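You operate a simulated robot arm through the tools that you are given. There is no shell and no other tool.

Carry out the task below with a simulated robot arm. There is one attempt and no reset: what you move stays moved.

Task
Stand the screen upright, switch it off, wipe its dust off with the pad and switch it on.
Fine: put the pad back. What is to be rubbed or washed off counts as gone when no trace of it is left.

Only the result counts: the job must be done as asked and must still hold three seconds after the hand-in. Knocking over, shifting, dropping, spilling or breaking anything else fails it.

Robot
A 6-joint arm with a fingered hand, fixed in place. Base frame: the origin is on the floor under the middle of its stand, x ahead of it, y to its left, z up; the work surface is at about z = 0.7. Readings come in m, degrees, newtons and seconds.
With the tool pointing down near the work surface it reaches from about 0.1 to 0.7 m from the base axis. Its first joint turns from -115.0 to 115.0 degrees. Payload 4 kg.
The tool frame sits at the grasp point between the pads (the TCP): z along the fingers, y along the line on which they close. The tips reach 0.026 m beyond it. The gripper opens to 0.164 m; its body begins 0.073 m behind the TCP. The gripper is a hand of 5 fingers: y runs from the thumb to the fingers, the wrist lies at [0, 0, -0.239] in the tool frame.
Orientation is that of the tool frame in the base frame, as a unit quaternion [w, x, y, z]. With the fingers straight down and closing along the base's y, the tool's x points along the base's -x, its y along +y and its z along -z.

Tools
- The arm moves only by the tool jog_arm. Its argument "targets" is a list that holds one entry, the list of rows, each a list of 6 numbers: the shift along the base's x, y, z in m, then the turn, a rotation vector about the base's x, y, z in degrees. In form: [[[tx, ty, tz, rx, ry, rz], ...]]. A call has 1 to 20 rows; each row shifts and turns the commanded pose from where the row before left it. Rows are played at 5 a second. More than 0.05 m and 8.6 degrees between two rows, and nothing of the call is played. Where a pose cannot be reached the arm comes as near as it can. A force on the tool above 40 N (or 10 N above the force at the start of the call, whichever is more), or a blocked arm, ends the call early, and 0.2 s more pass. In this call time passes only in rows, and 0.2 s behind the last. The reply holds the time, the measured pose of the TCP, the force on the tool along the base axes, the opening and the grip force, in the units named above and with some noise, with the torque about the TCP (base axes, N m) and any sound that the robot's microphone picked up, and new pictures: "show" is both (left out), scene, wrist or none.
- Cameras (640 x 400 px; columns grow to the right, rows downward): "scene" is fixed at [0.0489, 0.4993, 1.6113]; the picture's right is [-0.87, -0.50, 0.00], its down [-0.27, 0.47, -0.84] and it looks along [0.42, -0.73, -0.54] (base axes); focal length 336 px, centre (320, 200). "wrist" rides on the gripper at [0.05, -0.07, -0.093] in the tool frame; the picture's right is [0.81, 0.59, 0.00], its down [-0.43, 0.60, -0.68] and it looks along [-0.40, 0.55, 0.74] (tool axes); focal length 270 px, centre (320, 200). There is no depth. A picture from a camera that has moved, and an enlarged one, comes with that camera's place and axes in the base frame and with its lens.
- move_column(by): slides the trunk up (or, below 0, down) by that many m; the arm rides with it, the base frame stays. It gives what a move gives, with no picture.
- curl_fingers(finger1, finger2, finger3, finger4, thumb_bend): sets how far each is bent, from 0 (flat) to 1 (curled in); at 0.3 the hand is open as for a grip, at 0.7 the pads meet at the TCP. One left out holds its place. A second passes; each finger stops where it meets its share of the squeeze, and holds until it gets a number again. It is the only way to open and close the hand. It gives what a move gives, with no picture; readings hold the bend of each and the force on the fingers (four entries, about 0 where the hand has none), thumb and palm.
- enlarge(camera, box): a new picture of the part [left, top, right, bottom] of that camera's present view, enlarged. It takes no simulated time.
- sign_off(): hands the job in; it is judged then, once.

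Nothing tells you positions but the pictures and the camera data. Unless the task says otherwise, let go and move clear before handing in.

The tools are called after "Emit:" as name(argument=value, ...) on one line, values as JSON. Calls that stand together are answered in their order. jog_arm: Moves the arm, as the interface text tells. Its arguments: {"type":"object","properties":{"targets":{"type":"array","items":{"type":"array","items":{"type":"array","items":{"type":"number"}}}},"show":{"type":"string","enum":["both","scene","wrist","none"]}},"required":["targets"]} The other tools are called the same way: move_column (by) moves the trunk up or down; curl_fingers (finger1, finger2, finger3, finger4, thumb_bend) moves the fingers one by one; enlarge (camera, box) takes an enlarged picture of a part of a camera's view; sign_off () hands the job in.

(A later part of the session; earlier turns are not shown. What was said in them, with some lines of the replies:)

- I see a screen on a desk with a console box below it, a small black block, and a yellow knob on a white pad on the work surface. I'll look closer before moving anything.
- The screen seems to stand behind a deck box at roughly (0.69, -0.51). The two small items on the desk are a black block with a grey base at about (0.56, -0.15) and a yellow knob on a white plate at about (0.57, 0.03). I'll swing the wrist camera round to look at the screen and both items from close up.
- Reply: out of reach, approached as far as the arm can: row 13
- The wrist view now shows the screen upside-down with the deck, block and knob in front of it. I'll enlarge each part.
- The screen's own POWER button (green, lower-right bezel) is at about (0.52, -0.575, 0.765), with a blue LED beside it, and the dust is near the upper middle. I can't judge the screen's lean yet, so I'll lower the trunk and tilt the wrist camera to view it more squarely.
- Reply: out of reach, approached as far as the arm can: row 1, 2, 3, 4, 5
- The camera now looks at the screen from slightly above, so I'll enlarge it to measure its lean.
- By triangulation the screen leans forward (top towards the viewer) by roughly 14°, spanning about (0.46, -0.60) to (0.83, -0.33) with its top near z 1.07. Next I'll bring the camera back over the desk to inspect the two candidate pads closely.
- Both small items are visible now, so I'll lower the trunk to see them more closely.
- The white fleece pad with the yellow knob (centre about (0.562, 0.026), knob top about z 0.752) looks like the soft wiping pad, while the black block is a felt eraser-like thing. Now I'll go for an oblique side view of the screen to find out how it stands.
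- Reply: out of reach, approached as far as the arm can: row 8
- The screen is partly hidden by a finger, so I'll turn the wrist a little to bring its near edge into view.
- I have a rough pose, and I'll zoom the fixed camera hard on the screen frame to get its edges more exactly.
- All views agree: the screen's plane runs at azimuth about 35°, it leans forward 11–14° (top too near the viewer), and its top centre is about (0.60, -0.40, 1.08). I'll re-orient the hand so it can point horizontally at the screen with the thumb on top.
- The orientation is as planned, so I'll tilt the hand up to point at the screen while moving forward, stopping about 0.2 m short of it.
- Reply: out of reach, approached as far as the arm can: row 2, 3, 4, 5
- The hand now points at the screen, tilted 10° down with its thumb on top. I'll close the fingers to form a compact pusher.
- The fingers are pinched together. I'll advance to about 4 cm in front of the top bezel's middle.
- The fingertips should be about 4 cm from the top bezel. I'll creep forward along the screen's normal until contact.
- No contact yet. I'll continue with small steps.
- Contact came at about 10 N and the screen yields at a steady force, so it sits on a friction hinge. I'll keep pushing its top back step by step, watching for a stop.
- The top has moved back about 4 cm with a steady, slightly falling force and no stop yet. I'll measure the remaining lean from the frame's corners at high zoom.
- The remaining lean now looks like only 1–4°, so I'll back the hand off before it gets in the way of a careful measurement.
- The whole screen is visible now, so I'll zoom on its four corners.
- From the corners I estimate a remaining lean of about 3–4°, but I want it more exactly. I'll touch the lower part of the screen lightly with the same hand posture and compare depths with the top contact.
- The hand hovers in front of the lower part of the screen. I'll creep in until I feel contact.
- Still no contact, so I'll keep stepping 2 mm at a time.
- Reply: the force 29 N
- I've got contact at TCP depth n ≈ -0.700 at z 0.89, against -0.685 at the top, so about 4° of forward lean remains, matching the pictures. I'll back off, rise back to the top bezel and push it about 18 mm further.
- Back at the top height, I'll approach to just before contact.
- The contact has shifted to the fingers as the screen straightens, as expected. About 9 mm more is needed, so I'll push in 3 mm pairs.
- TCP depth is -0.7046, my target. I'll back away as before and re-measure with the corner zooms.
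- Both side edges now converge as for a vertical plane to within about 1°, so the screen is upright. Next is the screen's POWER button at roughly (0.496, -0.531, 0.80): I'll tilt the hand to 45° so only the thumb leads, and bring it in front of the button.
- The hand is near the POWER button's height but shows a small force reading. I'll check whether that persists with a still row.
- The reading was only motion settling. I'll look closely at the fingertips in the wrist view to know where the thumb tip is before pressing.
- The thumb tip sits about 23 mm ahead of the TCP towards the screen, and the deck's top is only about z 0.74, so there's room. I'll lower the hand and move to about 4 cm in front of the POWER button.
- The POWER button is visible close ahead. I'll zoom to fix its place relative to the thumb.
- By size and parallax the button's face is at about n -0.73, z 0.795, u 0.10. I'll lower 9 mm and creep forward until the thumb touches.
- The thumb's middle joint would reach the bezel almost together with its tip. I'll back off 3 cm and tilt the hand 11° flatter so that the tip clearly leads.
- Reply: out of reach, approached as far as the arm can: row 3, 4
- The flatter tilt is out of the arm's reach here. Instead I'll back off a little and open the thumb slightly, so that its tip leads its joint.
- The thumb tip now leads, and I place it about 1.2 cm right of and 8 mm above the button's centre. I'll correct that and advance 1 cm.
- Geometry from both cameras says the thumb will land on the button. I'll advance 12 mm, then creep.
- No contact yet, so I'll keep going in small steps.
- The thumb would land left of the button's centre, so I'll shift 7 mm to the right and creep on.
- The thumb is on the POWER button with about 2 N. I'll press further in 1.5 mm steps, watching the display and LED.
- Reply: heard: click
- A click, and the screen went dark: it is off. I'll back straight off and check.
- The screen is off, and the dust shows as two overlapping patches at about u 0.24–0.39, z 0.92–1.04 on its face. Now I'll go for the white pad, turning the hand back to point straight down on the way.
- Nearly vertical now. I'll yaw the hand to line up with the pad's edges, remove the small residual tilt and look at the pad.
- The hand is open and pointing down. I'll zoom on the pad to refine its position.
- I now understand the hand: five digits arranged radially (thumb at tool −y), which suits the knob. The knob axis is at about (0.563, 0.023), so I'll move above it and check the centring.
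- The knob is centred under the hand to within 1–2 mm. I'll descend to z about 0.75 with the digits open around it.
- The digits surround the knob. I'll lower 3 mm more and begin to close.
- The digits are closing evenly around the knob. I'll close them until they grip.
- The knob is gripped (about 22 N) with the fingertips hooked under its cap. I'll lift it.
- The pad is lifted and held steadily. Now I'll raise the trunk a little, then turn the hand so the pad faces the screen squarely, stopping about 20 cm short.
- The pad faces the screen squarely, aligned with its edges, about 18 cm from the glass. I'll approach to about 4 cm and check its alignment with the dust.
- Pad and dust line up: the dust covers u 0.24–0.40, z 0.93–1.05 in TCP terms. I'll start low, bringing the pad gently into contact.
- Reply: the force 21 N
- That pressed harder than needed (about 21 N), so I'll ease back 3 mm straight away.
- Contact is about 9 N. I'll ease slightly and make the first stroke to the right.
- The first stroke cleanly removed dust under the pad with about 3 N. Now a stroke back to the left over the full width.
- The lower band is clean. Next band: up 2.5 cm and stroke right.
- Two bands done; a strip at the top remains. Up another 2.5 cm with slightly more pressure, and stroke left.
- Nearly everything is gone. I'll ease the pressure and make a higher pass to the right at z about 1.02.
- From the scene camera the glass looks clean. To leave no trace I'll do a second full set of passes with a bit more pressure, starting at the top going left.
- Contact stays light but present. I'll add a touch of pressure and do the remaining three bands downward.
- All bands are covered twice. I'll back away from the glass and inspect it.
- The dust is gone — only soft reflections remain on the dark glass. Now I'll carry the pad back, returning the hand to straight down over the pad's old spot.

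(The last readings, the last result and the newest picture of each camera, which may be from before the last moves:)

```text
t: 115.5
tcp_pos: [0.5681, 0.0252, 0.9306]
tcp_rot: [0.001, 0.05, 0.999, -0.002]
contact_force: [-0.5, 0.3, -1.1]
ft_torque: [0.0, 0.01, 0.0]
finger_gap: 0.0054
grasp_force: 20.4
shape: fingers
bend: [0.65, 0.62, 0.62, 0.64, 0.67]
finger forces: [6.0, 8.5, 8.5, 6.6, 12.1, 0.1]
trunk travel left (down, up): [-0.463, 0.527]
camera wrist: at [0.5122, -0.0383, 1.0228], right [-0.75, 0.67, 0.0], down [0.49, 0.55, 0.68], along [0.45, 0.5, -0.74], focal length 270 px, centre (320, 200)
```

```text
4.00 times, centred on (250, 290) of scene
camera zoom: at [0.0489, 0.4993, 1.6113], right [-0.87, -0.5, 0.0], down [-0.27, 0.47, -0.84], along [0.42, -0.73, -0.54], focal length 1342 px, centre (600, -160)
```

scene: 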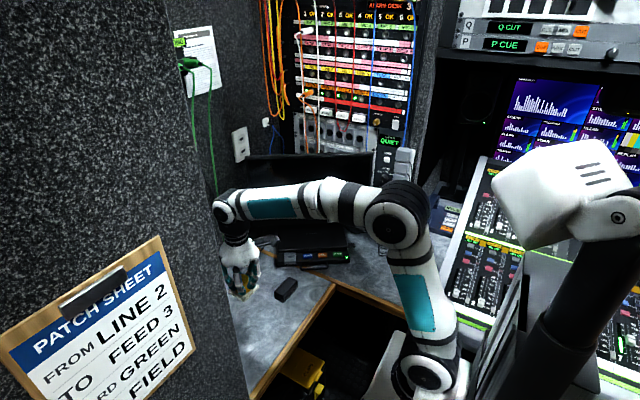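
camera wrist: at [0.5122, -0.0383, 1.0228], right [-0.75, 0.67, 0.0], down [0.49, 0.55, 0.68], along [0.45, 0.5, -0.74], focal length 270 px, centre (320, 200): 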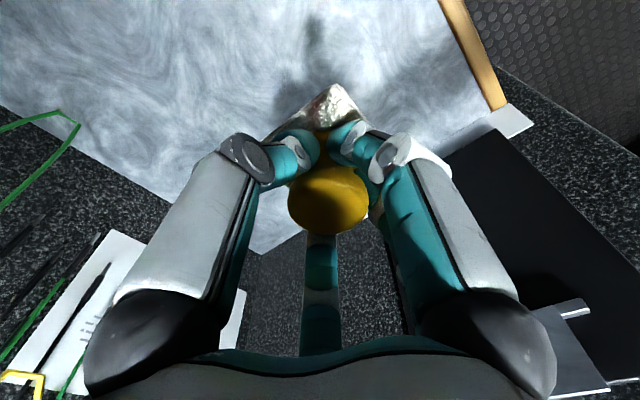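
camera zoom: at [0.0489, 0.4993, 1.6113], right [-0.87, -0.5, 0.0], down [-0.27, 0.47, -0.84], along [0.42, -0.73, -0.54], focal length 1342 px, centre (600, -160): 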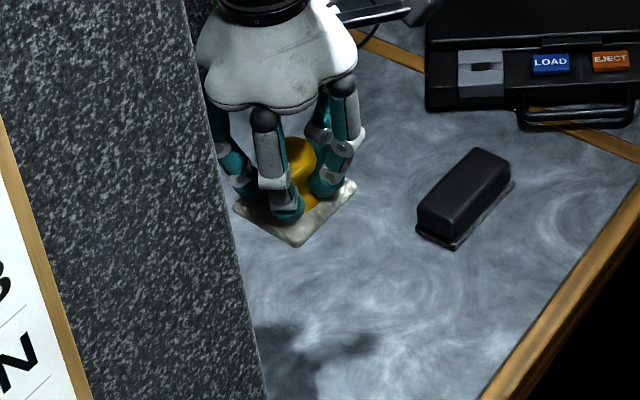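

The pad hangs level over its old spot. I'll descend to about 3 cm above the desk and check its corners against the original picture.

Emit:
jog_arm(targets=[[[0, 0, -0.04, 0, 0, 0], [0, 0, -0.04, 0, 0, 0], [0, 0, -0.04, 0, 0, 0], [0, 0, -0.03, 0, 0, 0], [0, 0, 0, 0, 0, 0]]], show="none")

Emit:
jog_arm(targets=[[[0, 0, -0.015, 0, 0, 0], [0, 0, -0.005, 0, 0, 0], [0, 0, 0, 0, 0, 0]]], show="none")

Emit:
enlarge(camera="scene", box=[230, 305, 270, 345])

Emit:
enlarge(camera="scene", box=[210, 290, 290, 360])

```text
t: 116.7
tcp_pos: [0.57, 0.0242, 0.7801]
tcp_rot: [0.0, 0.049, 0.999, -0.001]
contact_force: [-1.3, 0.3, -1.2]
ft_torque: [-0.03, 0.01, -0.02]
finger_gap: 0.0054
grasp_force: 21.2
shape: fingers
bend: [0.65, 0.62, 0.62, 0.64, 0.67]
finger forces: [6.0, 8.5, 8.5, 6.6, 12.1, 0.0]
trunk travel left (down, up): [-0.463, 0.527]
```

```text
t: 117.5
tcp_pos: [0.5684, 0.0256, 0.7615]
tcp_rot: [-0.001, 0.048, 0.999, -0.001]
contact_force: [0.5, -0.3, -0.1]
ft_torque: [-0.03, 0.01, 0.03]
finger_gap: 0.0055
grasp_force: 21.3
shape: fingers
bend: [0.65, 0.62, 0.62, 0.64, 0.67]
finger forces: [5.9, 8.5, 8.6, 6.6, 12.0, 0.1]
trunk travel left (down, up): [-0.463, 0.527]
```

```text
10.00 times, centred on (250, 325) of scene
camera zoom: at [0.0489, 0.4993, 1.6113], right [-0.87, -0.5, 0.0], down [-0.27, 0.47, -0.84], along [0.42, -0.73, -0.54], focal length 3356 px, centre (1020, -1050)
```

zoom: 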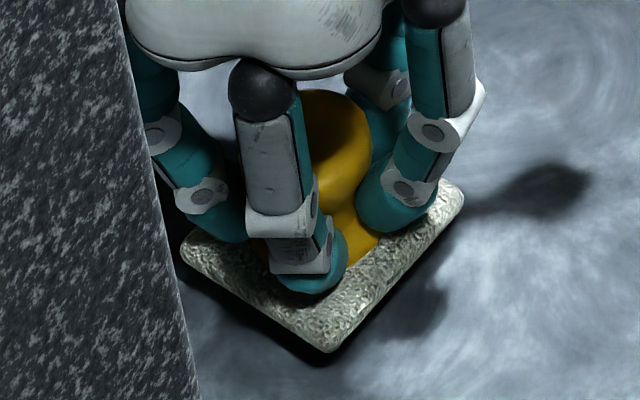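

```text
5.71 times, centred on (250, 325) of scene
camera zoom: at [0.0489, 0.4993, 1.6113], right [-0.87, -0.5, 0.0], down [-0.27, 0.47, -0.84], along [0.42, -0.73, -0.54], focal length 1918 px, centre (720, -514)
```

zoom: 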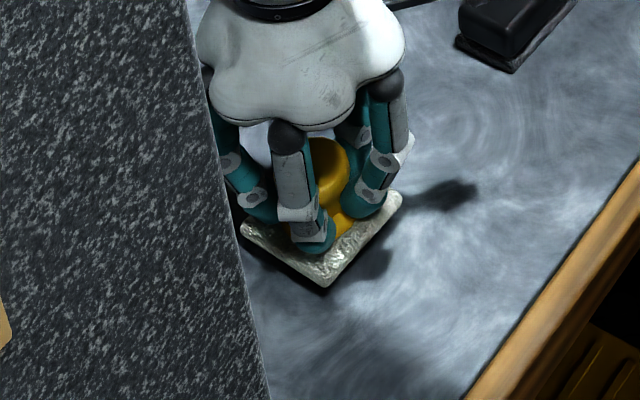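

The pad is about 12 mm above the desk and needs a shift of about 2 mm in x and 6 mm in y to match its old place. I'll correct and lower gently until it touches.

Emit:
jog_arm(targets=[[[-0.0017, -0.006, 0, 0, 0, 0], [0, 0, -0.005, 0, 0, 0], [0, 0, -0.003, 0, 0, 0], [0, 0, 0, 0, 0, 0]]], show="none")

Emit:
jog_arm(targets=[[[0, 0, -0.002, 0, 0, 0]]], show="none")

Emit:
jog_arm(targets=[[[0, 0, -0.0015, 0, 0, 0]]], show="none")

Emit:
enlarge(camera="scene", box=[230, 305, 270, 345])

```text
t: 118.5
tcp_pos: [0.567, 0.0199, 0.7517]
tcp_rot: [0.001, 0.049, 0.999, -0.001]
contact_force: [0.7, 0.9, -0.6]
ft_torque: [0.0, -0.02, 0.03]
finger_gap: 0.0053
grasp_force: 20.9
shape: fingers
bend: [0.65, 0.62, 0.62, 0.64, 0.67]
finger forces: [6.0, 8.7, 8.6, 6.6, 12.2, 0.1]
trunk travel left (down, up): [-0.463, 0.527]
```

```text
t: 118.8
tcp_pos: [0.5669, 0.0201, 0.7488]
tcp_rot: [0.001, 0.048, 0.999, -0.001]
contact_force: [0.7, 0.3, -1.0]
ft_torque: [-0.03, 0.01, 0.0]
finger_gap: 0.0056
grasp_force: 20.8
shape: fingers
bend: [0.65, 0.62, 0.62, 0.64, 0.67]
finger forces: [6.0, 8.6, 8.6, 6.5, 12.0, 0.0]
trunk travel left (down, up): [-0.463, 0.527]
```

```text
t: 119.2
tcp_pos: [0.567, 0.02, 0.7486]
tcp_rot: [0.001, 0.049, 0.999, -0.001]
contact_force: [0.4, 0.6, -0.5]
ft_torque: [0.01, 0.0, 0.01]
finger_gap: 0.0056
grasp_force: 20.6
shape: fingers
bend: [0.65, 0.62, 0.62, 0.64, 0.67]
finger forces: [6.1, 8.6, 8.5, 6.7, 11.9, 0.0]
trunk travel left (down, up): [-0.463, 0.527]
```

```text
10.00 times, centred on (250, 325) of scene
camera zoom: at [0.0489, 0.4993, 1.6113], right [-0.87, -0.5, 0.0], down [-0.27, 0.47, -0.84], along [0.42, -0.73, -0.54], focal length 3356 px, centre (1020, -1050)
```

zoom: 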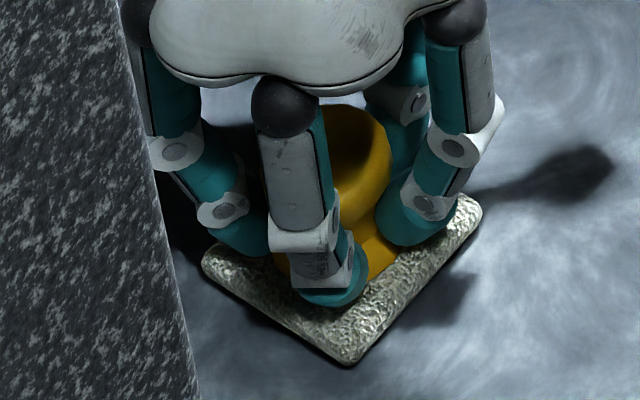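

Emit:
jog_arm(targets=[[[0.001, 0.0006, -0.0015, 0, 0, 0]]], show="none")

Emit:
jog_arm(targets=[[[0, 0, -0.0015, 0, 0, 0]]], show="none")

Emit:
jog_arm(targets=[[[0, 0, -0.001, 0, 0, 0]]], show="none")

```text
t: 119.7
tcp_pos: [0.5694, 0.0211, 0.7472]
tcp_rot: [0.001, 0.049, 0.999, -0.001]
contact_force: [0.8, 0.0, -0.7]
ft_torque: [0.01, -0.02, -0.03]
finger_gap: 0.0054
grasp_force: 21.5
shape: fingers
bend: [0.65, 0.62, 0.62, 0.64, 0.67]
finger forces: [6.0, 8.6, 8.6, 6.6, 12.1, 0.0]
trunk travel left (down, up): [-0.463, 0.527]
```

```text
t: 120.0
tcp_pos: [0.5685, 0.0215, 0.7458]
tcp_rot: [0.001, 0.05, 0.999, -0.001]
contact_force: [-0.3, -0.7, 2.0]
ft_torque: [0.08, -0.05, -0.01]
finger_gap: 0.0055
grasp_force: 20.9
shape: fingers
bend: [0.65, 0.62, 0.62, 0.64, 0.67]
finger forces: [6.1, 8.2, 8.2, 6.7, 12.7, 0.1]
trunk travel left (down, up): [-0.463, 0.527]
```

```text
t: 120.5
tcp_pos: [0.5683, 0.0213, 0.745]
tcp_rot: [0.001, 0.049, 0.999, 0.0]
contact_force: [-0.5, -2.0, 5.6]
ft_torque: [0.08, -0.02, 0.0]
finger_gap: 0.0054
grasp_force: 21.8
shape: fingers
bend: [0.65, 0.62, 0.62, 0.64, 0.67]
finger forces: [6.2, 8.2, 8.3, 7.1, 13.7, 0.1]
trunk travel left (down, up): [-0.463, 0.527]
```

The pad rests on the desk. I'll check its corners before letting go.

Emit:
enlarge(camera="scene", box=[230, 305, 270, 345])

```text
10.00 times, centred on (250, 325) of scene
camera zoom: at [0.0489, 0.4993, 1.6113], right [-0.87, -0.5, 0.0], down [-0.27, 0.47, -0.84], along [0.42, -0.73, -0.54], focal length 3356 px, centre (1020, -1050)
```

zoom: 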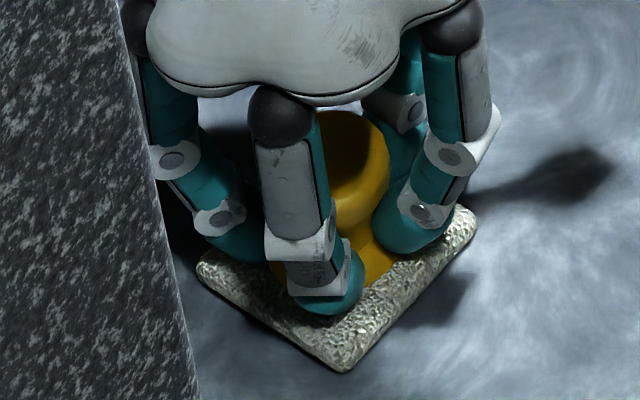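

The corners match the original within a couple of millimetres. I'll release the knob.

Emit:
curl_fingers(finger1=0.56, finger2=0.56, finger3=0.56, finger4=0.56, thumb_bend=0.56)

Emit:
curl_fingers(finger1=0.4, finger2=0.4, finger3=0.4, finger4=0.4, thumb_bend=0.4)

Emit:
enlarge(camera="scene", box=[230, 305, 270, 345])

Emit:
enlarge(camera="wrist", box=[160, 60, 480, 260])

```text
t: 121.5
tcp_pos: [0.5684, 0.0216, 0.7439]
tcp_rot: [0.0, 0.049, 0.999, -0.001]
contact_force: [-0.1, 0.1, 2.1]
ft_torque: [0.07, -0.02, 0.0]
finger_gap: 0.0273
grasp_force: 0.6
shape: fingers
bend: [0.56, 0.57, 0.57, 0.56, 0.56]
finger forces: [0.1, 0.9, 0.9, 0.0, 0.0, 0.1]
trunk travel left (down, up): [-0.463, 0.527]
```

```text
t: 122.5
tcp_pos: [0.5685, 0.0207, 0.7446]
tcp_rot: [0.0, 0.048, 0.999, -0.001]
contact_force: [0.3, -0.5, -0.4]
ft_torque: [0.0, 0.0, -0.03]
finger_gap: 0.0668
grasp_force: 0.0
shape: fingers
bend: [0.4, 0.4, 0.4, 0.4, 0.4]
finger forces: [0.0, 0.1, 0.0, 0.1, 0.0, 0.0]
trunk travel left (down, up): [-0.463, 0.527]
```

```text
10.00 times, centred on (250, 325) of scene
camera zoom: at [0.0489, 0.4993, 1.6113], right [-0.87, -0.5, 0.0], down [-0.27, 0.47, -0.84], along [0.42, -0.73, -0.54], focal length 3356 px, centre (1020, -1050)
```

zoom: 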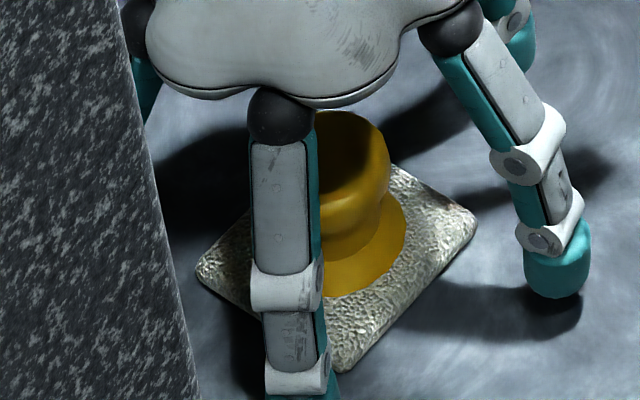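

```text
2.00 times, centred on (320, 160) of wrist
camera zoom: at [0.5121, -0.0427, 0.8375], right [-0.75, 0.66, 0.0], down [0.49, 0.55, 0.68], along [0.45, 0.5, -0.74], focal length 541 px, centre (320, 280)
```

zoom: 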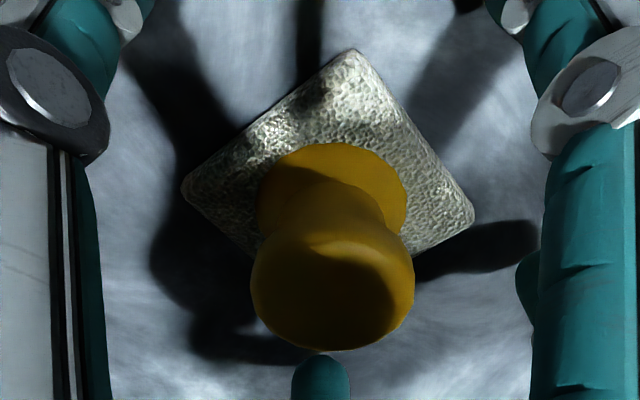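

The pad sits exactly where it was. I'll rise straight up off it.

Emit:
jog_arm(targets=[[[0, 0, 0.02, 0, 0, 0], [0, 0, 0.03, 0, 0, 0], [0, 0, 0.04, 0, 0, 0], [0, 0, 0.04, 0, 0, 0], [0, 0, 0.04, 0, 0, 0], [0, 0, 0, 0, 0, 0]]], show="scene")

Emit:
curl_fingers(finger1=0.75, finger2=0.75, finger3=0.75, finger4=0.75, thumb_bend=0.5)

Emit:
enlarge(camera="scene", box=[230, 305, 270, 345])

```text
t: 123.8
tcp_pos: [0.5685, 0.0191, 0.9144]
tcp_rot: [0.0, 0.049, 0.999, -0.001]
contact_force: [1.0, 0.1, 0.7]
ft_torque: [0.01, 0.0, -0.02]
finger_gap: 0.0668
grasp_force: 0.1
shape: fingers
bend: [0.4, 0.4, 0.4, 0.4, 0.4]
finger forces: [0.0, 0.0, 0.0, 0.0, 0.0, 0.0]
trunk travel left (down, up): [-0.463, 0.527]
```

scene: 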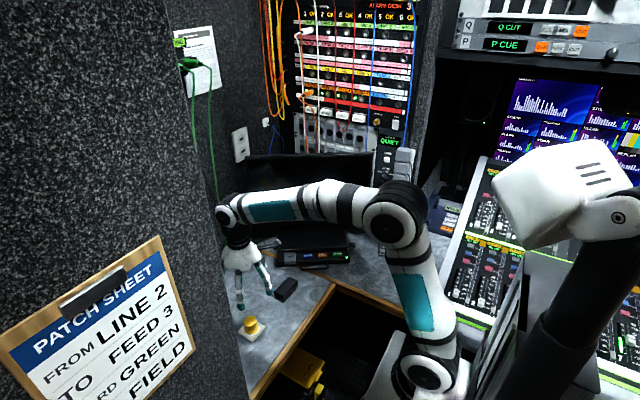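

```text
t: 124.8
tcp_pos: [0.569, 0.0212, 0.9144]
tcp_rot: [0.0, 0.049, 0.999, -0.001]
contact_force: [-0.2, -0.1, 0.2]
ft_torque: [0.0, -0.01, -0.03]
finger_gap: 0.0302
grasp_force: 0.0
shape: fingers
bend: [0.73, 0.73, 0.73, 0.73, 0.5]
finger forces: [0.0, 0.0, 0.0, 0.0, 0.0, 0.0]
trunk travel left (down, up): [-0.463, 0.527]
```

```text
10.00 times, centred on (250, 325) of scene
camera zoom: at [0.0489, 0.4993, 1.6113], right [-0.87, -0.5, 0.0], down [-0.27, 0.47, -0.84], along [0.42, -0.73, -0.54], focal length 3356 px, centre (1020, -1050)
```

zoom: 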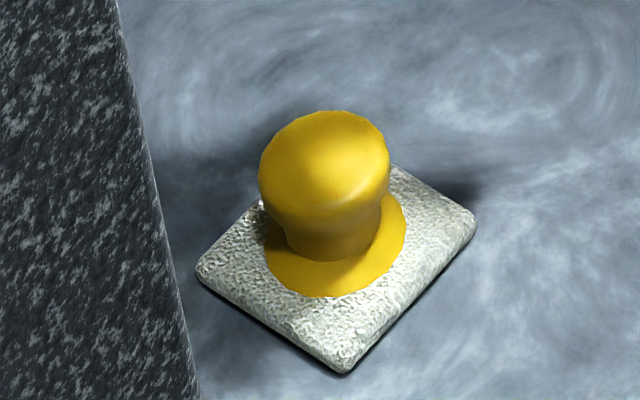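

The pad is back as it was. Now I'll return to the pressing pose by reversing my earlier path, with the trunk back at the height used for the first press.

Emit:
jog_arm(targets=[[[-0.0217, -0.0237, 0.0167, 0, 0, 0], [-0.0217, -0.0237, 0.0167, 0, 0, 0], [-0.0217, -0.0237, 0.0167, 0, 0, 0], [0, 0, 0, 0, 0, 0]]], show="none")

Emit:
move_column(by=-0.05)

Emit:
jog_arm(targets=[[[0, -0.016, 0.006, 0, 0, 8.2], [0, -0.016, 0.006, 0, 0, 8.2], [0, -0.016, 0.006, 0, 0, 8.2], [0, -0.016, 0.006, 0, 0, 8.2], [0, -0.016, 0.006, 0, 0, 8.2], [0, -0.016, 0.006, -0.86, 2.23, 0], [-0.015, -0.04, -0.0167, -6.7, -4.7, 0], [-0.015, -0.04, -0.0167, -6.7, -4.7, 0], [-0.015, -0.04, -0.0167, -6.7, -4.7, 0], [-0.015, -0.04, -0.0167, -6.7, -4.7, 0], [-0.015, -0.04, -0.0167, -6.7, -4.7, 0], [-0.015, -0.04, -0.0167, -6.7, -4.7, 0], [0, 0, 0, 0, 0, 0]]], show="both")

Emit:
enlarge(camera="scene", box=[240, 145, 380, 235])

```text
t: 125.8
tcp_pos: [0.5047, -0.049, 0.9634]
tcp_rot: [0.0, 0.049, 0.999, -0.001]
contact_force: [-0.1, -0.1, -0.3]
ft_torque: [-0.02, -0.05, 0.0]
finger_gap: 0.0303
grasp_force: 0.0
shape: fingers
bend: [0.73, 0.73, 0.73, 0.73, 0.5]
finger forces: [0.0, 0.1, 0.1, 0.0, 0.0, 0.0]
trunk travel left (down, up): [-0.463, 0.527]
```

```text
t: 126.8
tcp_pos: [0.5055, -0.0491, 0.914]
tcp_rot: [0.0, 0.049, 0.999, -0.001]
contact_force: [0.6, -0.1, -0.2]
ft_torque: [0.0, -0.02, 0.0]
finger_gap: 0.0305
grasp_force: 0.1
shape: fingers
bend: [0.73, 0.73, 0.73, 0.73, 0.5]
finger forces: [0.1, 0.1, 0.1, 0.0, 0.1, 0.0]
trunk travel left (down, up): [-0.413, 0.577]
```

```text
t: 129.6
tcp_pos: [0.4169, -0.384, 0.8513]
tcp_rot: [0.106, -0.27, 0.871, -0.397]
contact_force: [0.3, -0.3, -0.3]
ft_torque: [-0.02, -0.03, 0.02]
finger_gap: 0.0303
grasp_force: 0.2
shape: fingers
bend: [0.73, 0.73, 0.73, 0.73, 0.5]
finger forces: [0.0, 0.0, 0.0, 0.0, 0.0, 0.1]
trunk travel left (down, up): [-0.413, 0.577]
camera wrist: at [0.3648, -0.3917, 0.9659], right [-0.9, -0.13, -0.42], down [-0.14, 0.99, -0.01], along [0.41, 0.05, -0.91], focal length 270 px, centre (320, 200)
```

scene: 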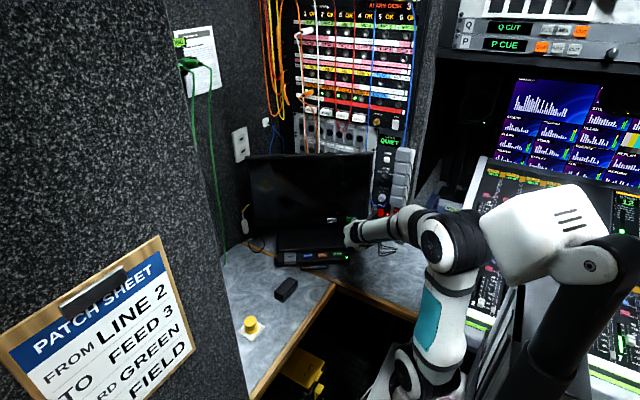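
wrist: 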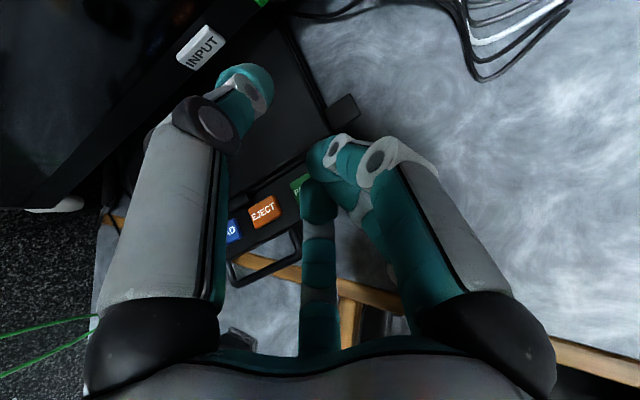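

```text
4.44 times, centred on (310, 190) of scene
camera zoom: at [0.0489, 0.4993, 1.6113], right [-0.87, -0.5, 0.0], down [-0.27, 0.47, -0.84], along [0.42, -0.73, -0.54], focal length 1491 px, centre (364, 244)
```

zoom: 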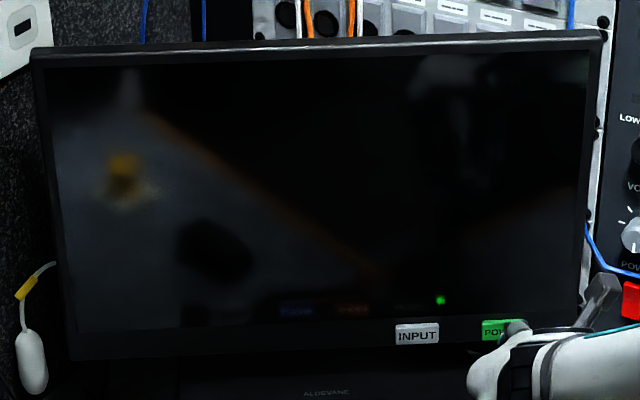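

The glass is clean and dark with only reflections of the desk items. I'll go to just in front of the POWER button again.

Emit:
jog_arm(targets=[[[0, -0.02, -0.03, 0, 0, 0], [0, -0.02, -0.031, 0, 0, 0], [0.0155, -0.027, 0, 0, 0, 0], [0.0155, -0.0265, 0, 0, 0, 0], [0, 0, 0, 0, 0, 0]]], show="wrist")

Emit:
enlarge(camera="wrist", box=[140, 0, 340, 150])

```text
t: 130.8
tcp_pos: [0.4449, -0.4779, 0.7864]
tcp_rot: [0.106, -0.27, 0.871, -0.397]
contact_force: [0.6, -0.3, 0.4]
ft_torque: [-0.01, 0.01, -0.03]
finger_gap: 0.0303
grasp_force: 0.0
shape: fingers
bend: [0.73, 0.73, 0.73, 0.73, 0.5]
finger forces: [0.1, 0.0, 0.1, 0.0, 0.0, 0.1]
trunk travel left (down, up): [-0.413, 0.577]
camera wrist: at [0.3937, -0.4845, 0.9012], right [-0.9, -0.13, -0.42], down [-0.14, 0.99, -0.01], along [0.41, 0.05, -0.91], focal length 270 px, centre (320, 200)
```

wrist: 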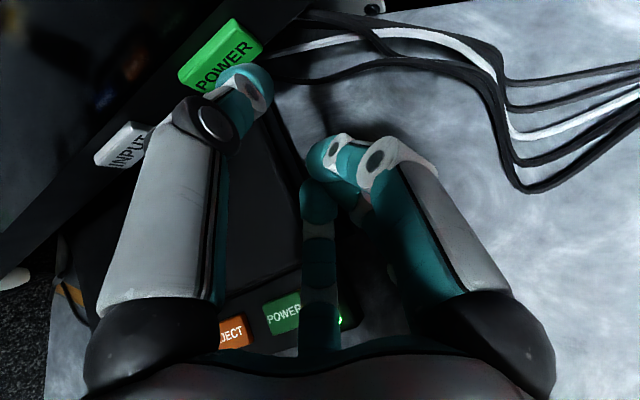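

```text
2.67 times, centred on (240, 75) of wrist
camera zoom: at [0.3937, -0.4845, 0.9012], right [-0.9, -0.13, -0.42], down [-0.14, 0.99, -0.01], along [0.41, 0.05, -0.91], focal length 721 px, centre (533, 533)
```

zoom: 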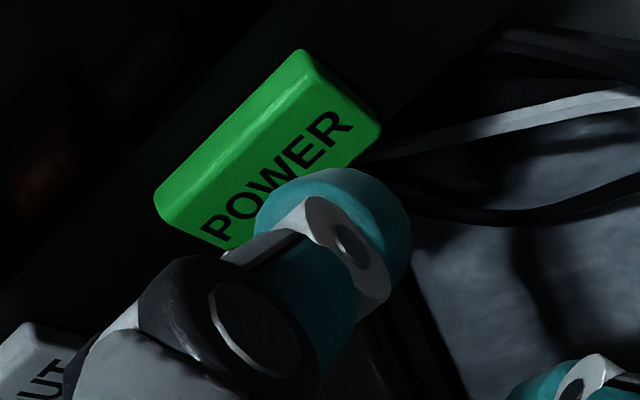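

I'm 2 cm short of the earlier press point. I'll align to it and creep in.

Emit:
jog_arm(targets=[[[0.0028, 0.0019, 0.003, 0, 0, 0], [0.00344, -0.0049, 0, 0, 0, 0], [0.00344, -0.0049, 0, 0, 0, 0], [0, 0, 0, 0, 0, 0]]], show="none")

Emit:
jog_arm(targets=[[[0.00115, -0.00164, 0, 0, 0, 0], [0.00115, -0.00164, 0, 0, 0, 0]]], show="none")

Emit:
jog_arm(targets=[[[0.00115, -0.00164, 0, 0, 0, 0]]], show="wrist")

```text
t: 131.8
tcp_pos: [0.4553, -0.4869, 0.79]
tcp_rot: [0.105, -0.27, 0.87, -0.399]
contact_force: [0.0, 0.3, -0.1]
ft_torque: [-0.02, 0.01, 0.02]
finger_gap: 0.0302
grasp_force: 0.1
shape: fingers
bend: [0.73, 0.73, 0.73, 0.73, 0.5]
finger forces: [0.0, 0.1, 0.0, 0.0, 0.1, 0.0]
trunk travel left (down, up): [-0.413, 0.577]
```

```text
t: 132.4
tcp_pos: [0.4576, -0.4903, 0.7894]
tcp_rot: [0.105, -0.27, 0.87, -0.399]
contact_force: [0.1, 0.6, -0.2]
ft_torque: [0.01, -0.05, 0.02]
finger_gap: 0.0301
grasp_force: 0.3
shape: fingers
bend: [0.73, 0.73, 0.73, 0.73, 0.5]
finger forces: [0.0, 0.0, 0.1, 0.0, 0.3, 0.1]
trunk travel left (down, up): [-0.413, 0.577]
```

```text
t: 132.8
tcp_pos: [0.4593, -0.491, 0.7907]
tcp_rot: [0.106, -0.269, 0.87, -0.399]
contact_force: [-0.3, 0.9, 1.0]
ft_torque: [-0.03, 0.0, -0.03]
finger_gap: 0.0295
grasp_force: 0.8
shape: fingers
bend: [0.73, 0.73, 0.73, 0.73, 0.5]
finger forces: [0.0, 0.0, 0.0, 0.1, 1.3, 0.0]
trunk travel left (down, up): [-0.413, 0.577]
camera wrist: at [0.4075, -0.4973, 0.9054], right [-0.9, -0.13, -0.42], down [-0.14, 0.99, -0.01], along [0.41, 0.05, -0.91], focal length 270 px, centre (320, 200)
```

wrist: 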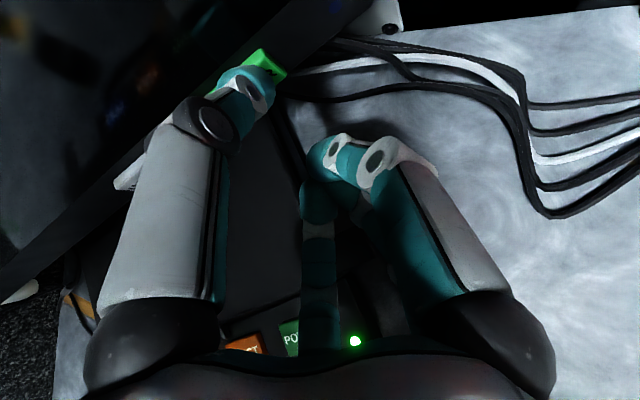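

The thumb is touching the POWER button. I'll press in small steps until it clicks.

Emit:
jog_arm(targets=[[[0.00115, -0.00164, 0, 0, 0, 0]]], show="wrist")

```text
t: 133.2
tcp_pos: [0.4581, -0.4934, 0.7908]
tcp_rot: [0.106, -0.27, 0.87, -0.399]
contact_force: [-1.1, 1.7, -0.3]
ft_torque: [-0.1, -0.05, 0.06]
finger_gap: 0.0287
grasp_force: 1.1
shape: fingers
bend: [0.73, 0.73, 0.73, 0.73, 0.5]
finger forces: [0.0, 0.0, 0.0, 0.0, 2.1, 0.1]
trunk travel left (down, up): [-0.413, 0.577]
heard: click
camera wrist: at [0.4085, -0.4992, 0.906], right [-0.9, -0.13, -0.42], down [-0.14, 0.99, -0.01], along [0.41, 0.05, -0.91], focal length 270 px, centre (320, 200)
```

wrist: 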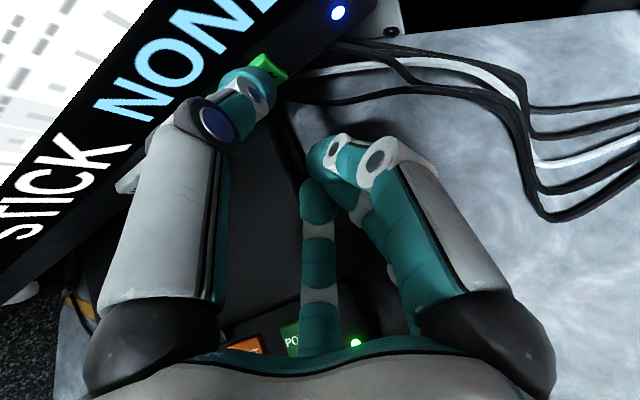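

A click, and the display and its blue LED are on. I'll back straight off and clear away.

Emit:
jog_arm(targets=[[[-0.0115, 0.0164, 0, 0, 0, 0], [-0.0172, 0.0246, 0, 0, 0, 0], [-0.0172, 0.0246, 0, 0, 0, 0], [0, 0.02, 0.03, 0, 0, 0], [0, 0.02, 0.03, 0, 0, 0], [0, 0, 0, 0, 0, 0]]], show="none")

Emit:
enlarge(camera="scene", box=[240, 145, 380, 235])

Emit:
enlarge(camera="scene", box=[262, 155, 326, 195])

```text
t: 134.6
tcp_pos: [0.4144, -0.3878, 0.8517]
tcp_rot: [0.107, -0.269, 0.87, -0.398]
contact_force: [0.6, -0.1, -0.2]
ft_torque: [-0.01, -0.01, -0.01]
finger_gap: 0.0302
grasp_force: 0.0
shape: fingers
bend: [0.73, 0.73, 0.73, 0.73, 0.5]
finger forces: [0.0, 0.1, 0.0, 0.0, 0.0, 0.0]
trunk travel left (down, up): [-0.413, 0.577]
```

```text
4.44 times, centred on (310, 190) of scene
camera zoom: at [0.0489, 0.4993, 1.6113], right [-0.87, -0.5, 0.0], down [-0.27, 0.47, -0.84], along [0.42, -0.73, -0.54], focal length 1491 px, centre (364, 244)
```

zoom: 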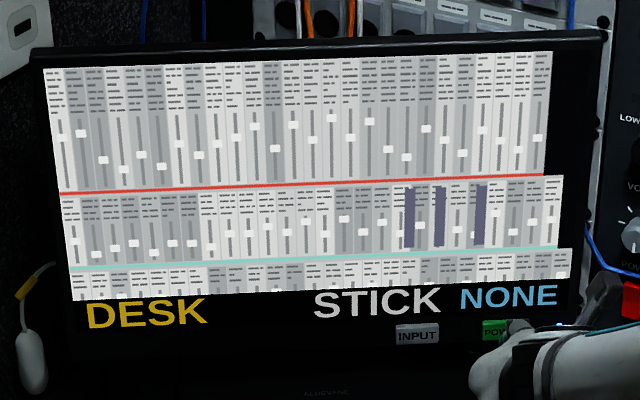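

```text
10.00 times, centred on (294, 175) of scene
camera zoom: at [0.0489, 0.4993, 1.6113], right [-0.87, -0.5, 0.0], down [-0.27, 0.47, -0.84], along [0.42, -0.73, -0.54], focal length 3356 px, centre (580, 450)
```

zoom: 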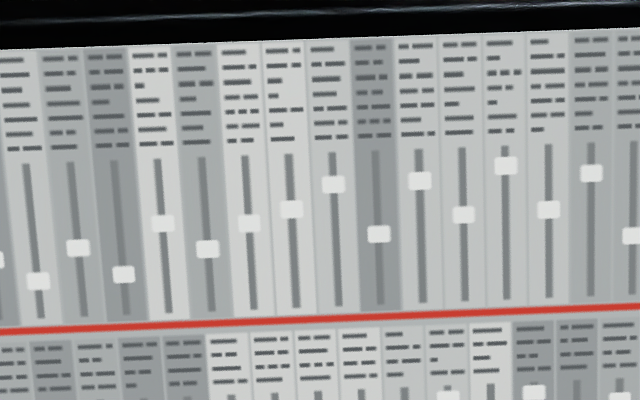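

The screen is on with a spotless picture. I'll re-check that it still stands upright with the corner zooms, moving the hand a bit further away first.

Emit:
jog_arm(targets=[[[-0.01, 0.04, 0.01, 0, 0, 0], [-0.01, 0.04, 0.01, 0, 0, 0], [-0.01, 0.04, 0.01, 0, 0, 0], [0, 0, 0, 0, 0, 0]]], show="scene")

Emit:
enlarge(camera="scene", box=[236, 148, 268, 168])

Emit:
enlarge(camera="scene", box=[350, 144, 382, 164])

Emit:
enlarge(camera="scene", box=[240, 212, 272, 232])

Emit:
enlarge(camera="scene", box=[346, 204, 378, 224])

```text
t: 135.6
tcp_pos: [0.4032, -0.2771, 0.8689]
tcp_rot: [0.105, -0.269, 0.871, -0.398]
contact_force: [-0.2, -0.8, -0.9]
ft_torque: [0.01, 0.0, 0.01]
finger_gap: 0.0299
grasp_force: 0.1
shape: fingers
bend: [0.73, 0.73, 0.73, 0.73, 0.5]
finger forces: [0.0, 0.1, 0.1, 0.0, 0.1, 0.1]
out of reach, approached as far as the arm can: row 3
trunk travel left (down, up): [-0.413, 0.577]
```

scene: 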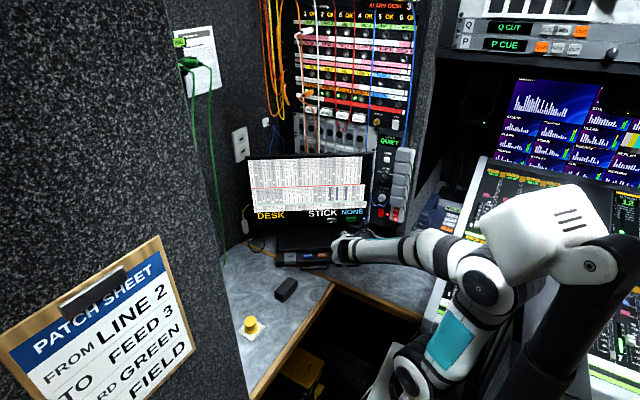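

```text
16.00 times, centred on (252, 158) of scene
camera zoom: at [0.0489, 0.4993, 1.6113], right [-0.87, -0.5, 0.0], down [-0.27, 0.47, -0.84], along [0.42, -0.73, -0.54], focal length 5369 px, centre (1408, 872)
```

zoom: 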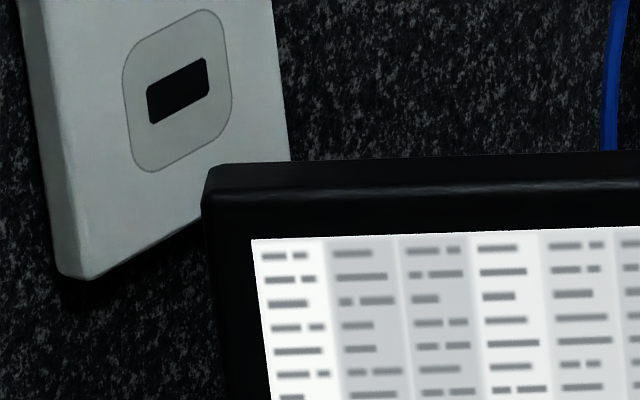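

```text
16.00 times, centred on (366, 154) of scene
camera zoom: at [0.0489, 0.4993, 1.6113], right [-0.87, -0.5, 0.0], down [-0.27, 0.47, -0.84], along [0.42, -0.73, -0.54], focal length 5369 px, centre (-416, 936)
```

zoom: 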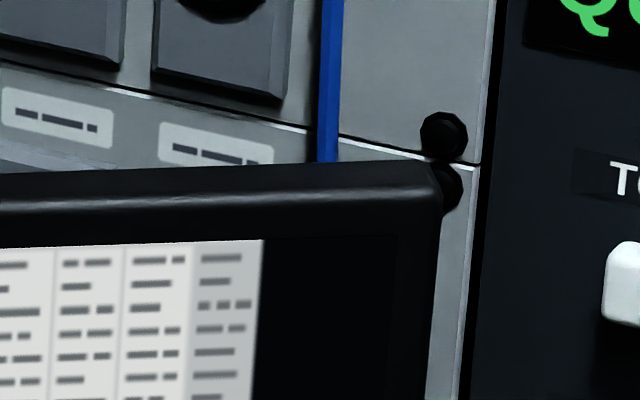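

```text
16.00 times, centred on (256, 222) of scene
camera zoom: at [0.0489, 0.4993, 1.6113], right [-0.87, -0.5, 0.0], down [-0.27, 0.47, -0.84], along [0.42, -0.73, -0.54], focal length 5369 px, centre (1344, -152)
```

zoom: 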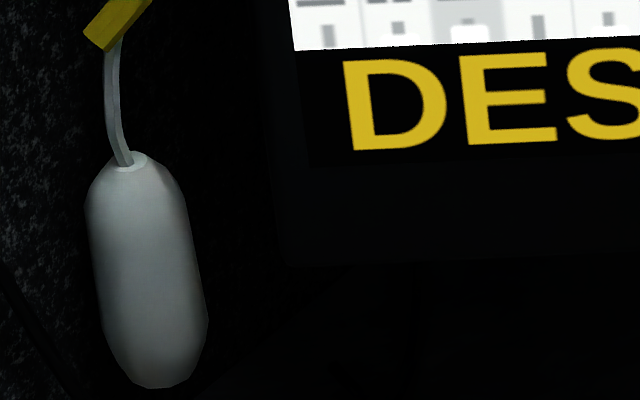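

```text
16.00 times, centred on (362, 214) of scene
camera zoom: at [0.0489, 0.4993, 1.6113], right [-0.87, -0.5, 0.0], down [-0.27, 0.47, -0.84], along [0.42, -0.73, -0.54], focal length 5369 px, centre (-352, -24)
```

zoom: 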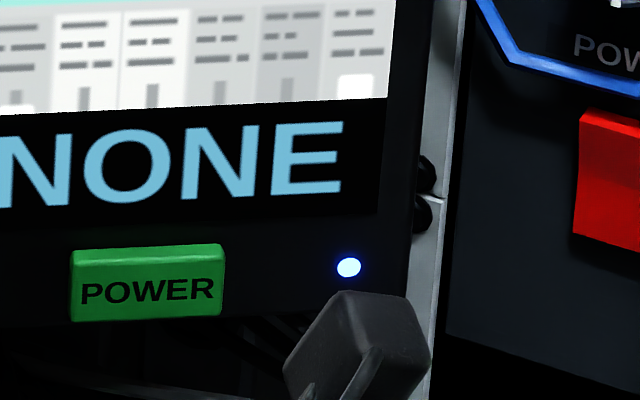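

The screen is still within about 1° of vertical, is on, clean, and the pad is back. I'll raise the trunk to take the arm clear and take a final look.

Emit:
move_column(by=0.2)

Emit:
jog_arm(targets=[[[0, 0, 0, 0, 0, 0], [0, 0, 0, 0, 0, 0]]], show="both")

Emit:
enlarge(camera="scene", box=[210, 140, 400, 360])

```text
t: 137.7
tcp_pos: [0.403, -0.2774, 1.0691]
tcp_rot: [0.105, -0.269, 0.871, -0.398]
contact_force: [-0.1, 0.0, 0.1]
ft_torque: [0.0, 0.03, 0.03]
finger_gap: 0.0303
grasp_force: 0.0
shape: fingers
bend: [0.73, 0.73, 0.73, 0.73, 0.5]
finger forces: [0.0, 0.0, 0.0, 0.0, 0.0, 0.0]
trunk travel left (down, up): [-0.613, 0.377]
```

```text
t: 138.3
tcp_pos: [0.4038, -0.2784, 1.0692]
tcp_rot: [0.105, -0.27, 0.871, -0.398]
contact_force: [-0.5, 0.2, 0.5]
ft_torque: [0.0, 0.02, 0.0]
finger_gap: 0.0299
grasp_force: 0.0
shape: fingers
bend: [0.73, 0.73, 0.73, 0.73, 0.5]
finger forces: [0.1, 0.0, 0.0, 0.1, 0.1, 0.0]
trunk travel left (down, up): [-0.613, 0.377]
camera wrist: at [0.3525, -0.2838, 1.1833], right [-0.9, -0.13, -0.42], down [-0.14, 0.99, -0.01], along [0.41, 0.05, -0.91], focal length 270 px, centre (320, 200)
```

scene: 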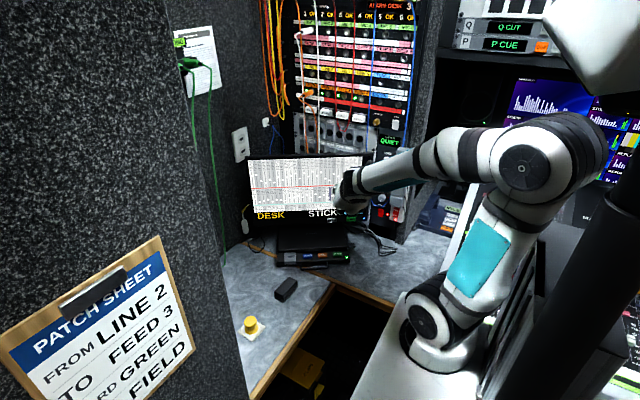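
wrist: 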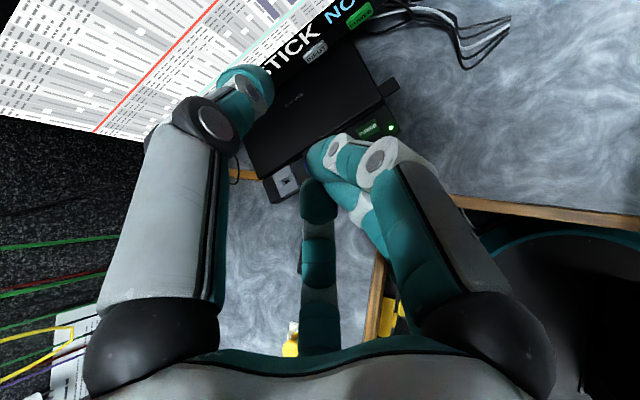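

```text
1.82 times, centred on (305, 250) of scene
camera zoom: at [0.0489, 0.4993, 1.6113], right [-0.87, -0.5, 0.0], down [-0.27, 0.47, -0.84], along [0.42, -0.73, -0.54], focal length 610 px, centre (347, 109)
```

zoom: 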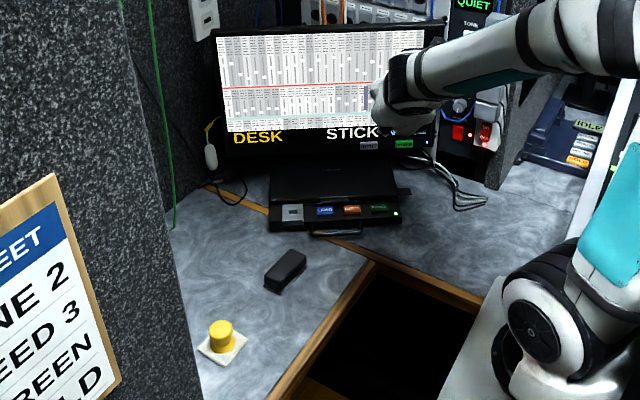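

Everything is in place: the screen stands upright, is on and clean, the pad sits on its old spot, nothing else has moved, and the hand is clear. I'm handing the job in.

Emit:
sign_off()

```text
The job is handed in.
```

The job is handed in. The screen stands upright, is wiped clean and is switched back on, and the pad is back where it was.

- **Upright:** it had been leaning forward by roughly 12°. I pushed its top back and measured it within about 1° of vertical, both before and after wiping.
- **Off and on:** I pressed the screen's own POWER button each time. Both presses clicked, and the display went dark, then came back on with its blue LED.
- **Dust:** I wiped the whole dusty area twice with the screen off. Close-ups showed no trace, either dark or lit.
- **The pad:** two items on the desk could have been it. I took "the pad" to be the white fleece one with the yellow knob, not the black block.
- **Excess force:** at the first contact the pad pressed harder than I meant, about 21 N. I eased off at once and saw no lasting effect on the screen.

Nothing else on the desk or the rack looked moved in the final pictures, and the hand is clear of everything.
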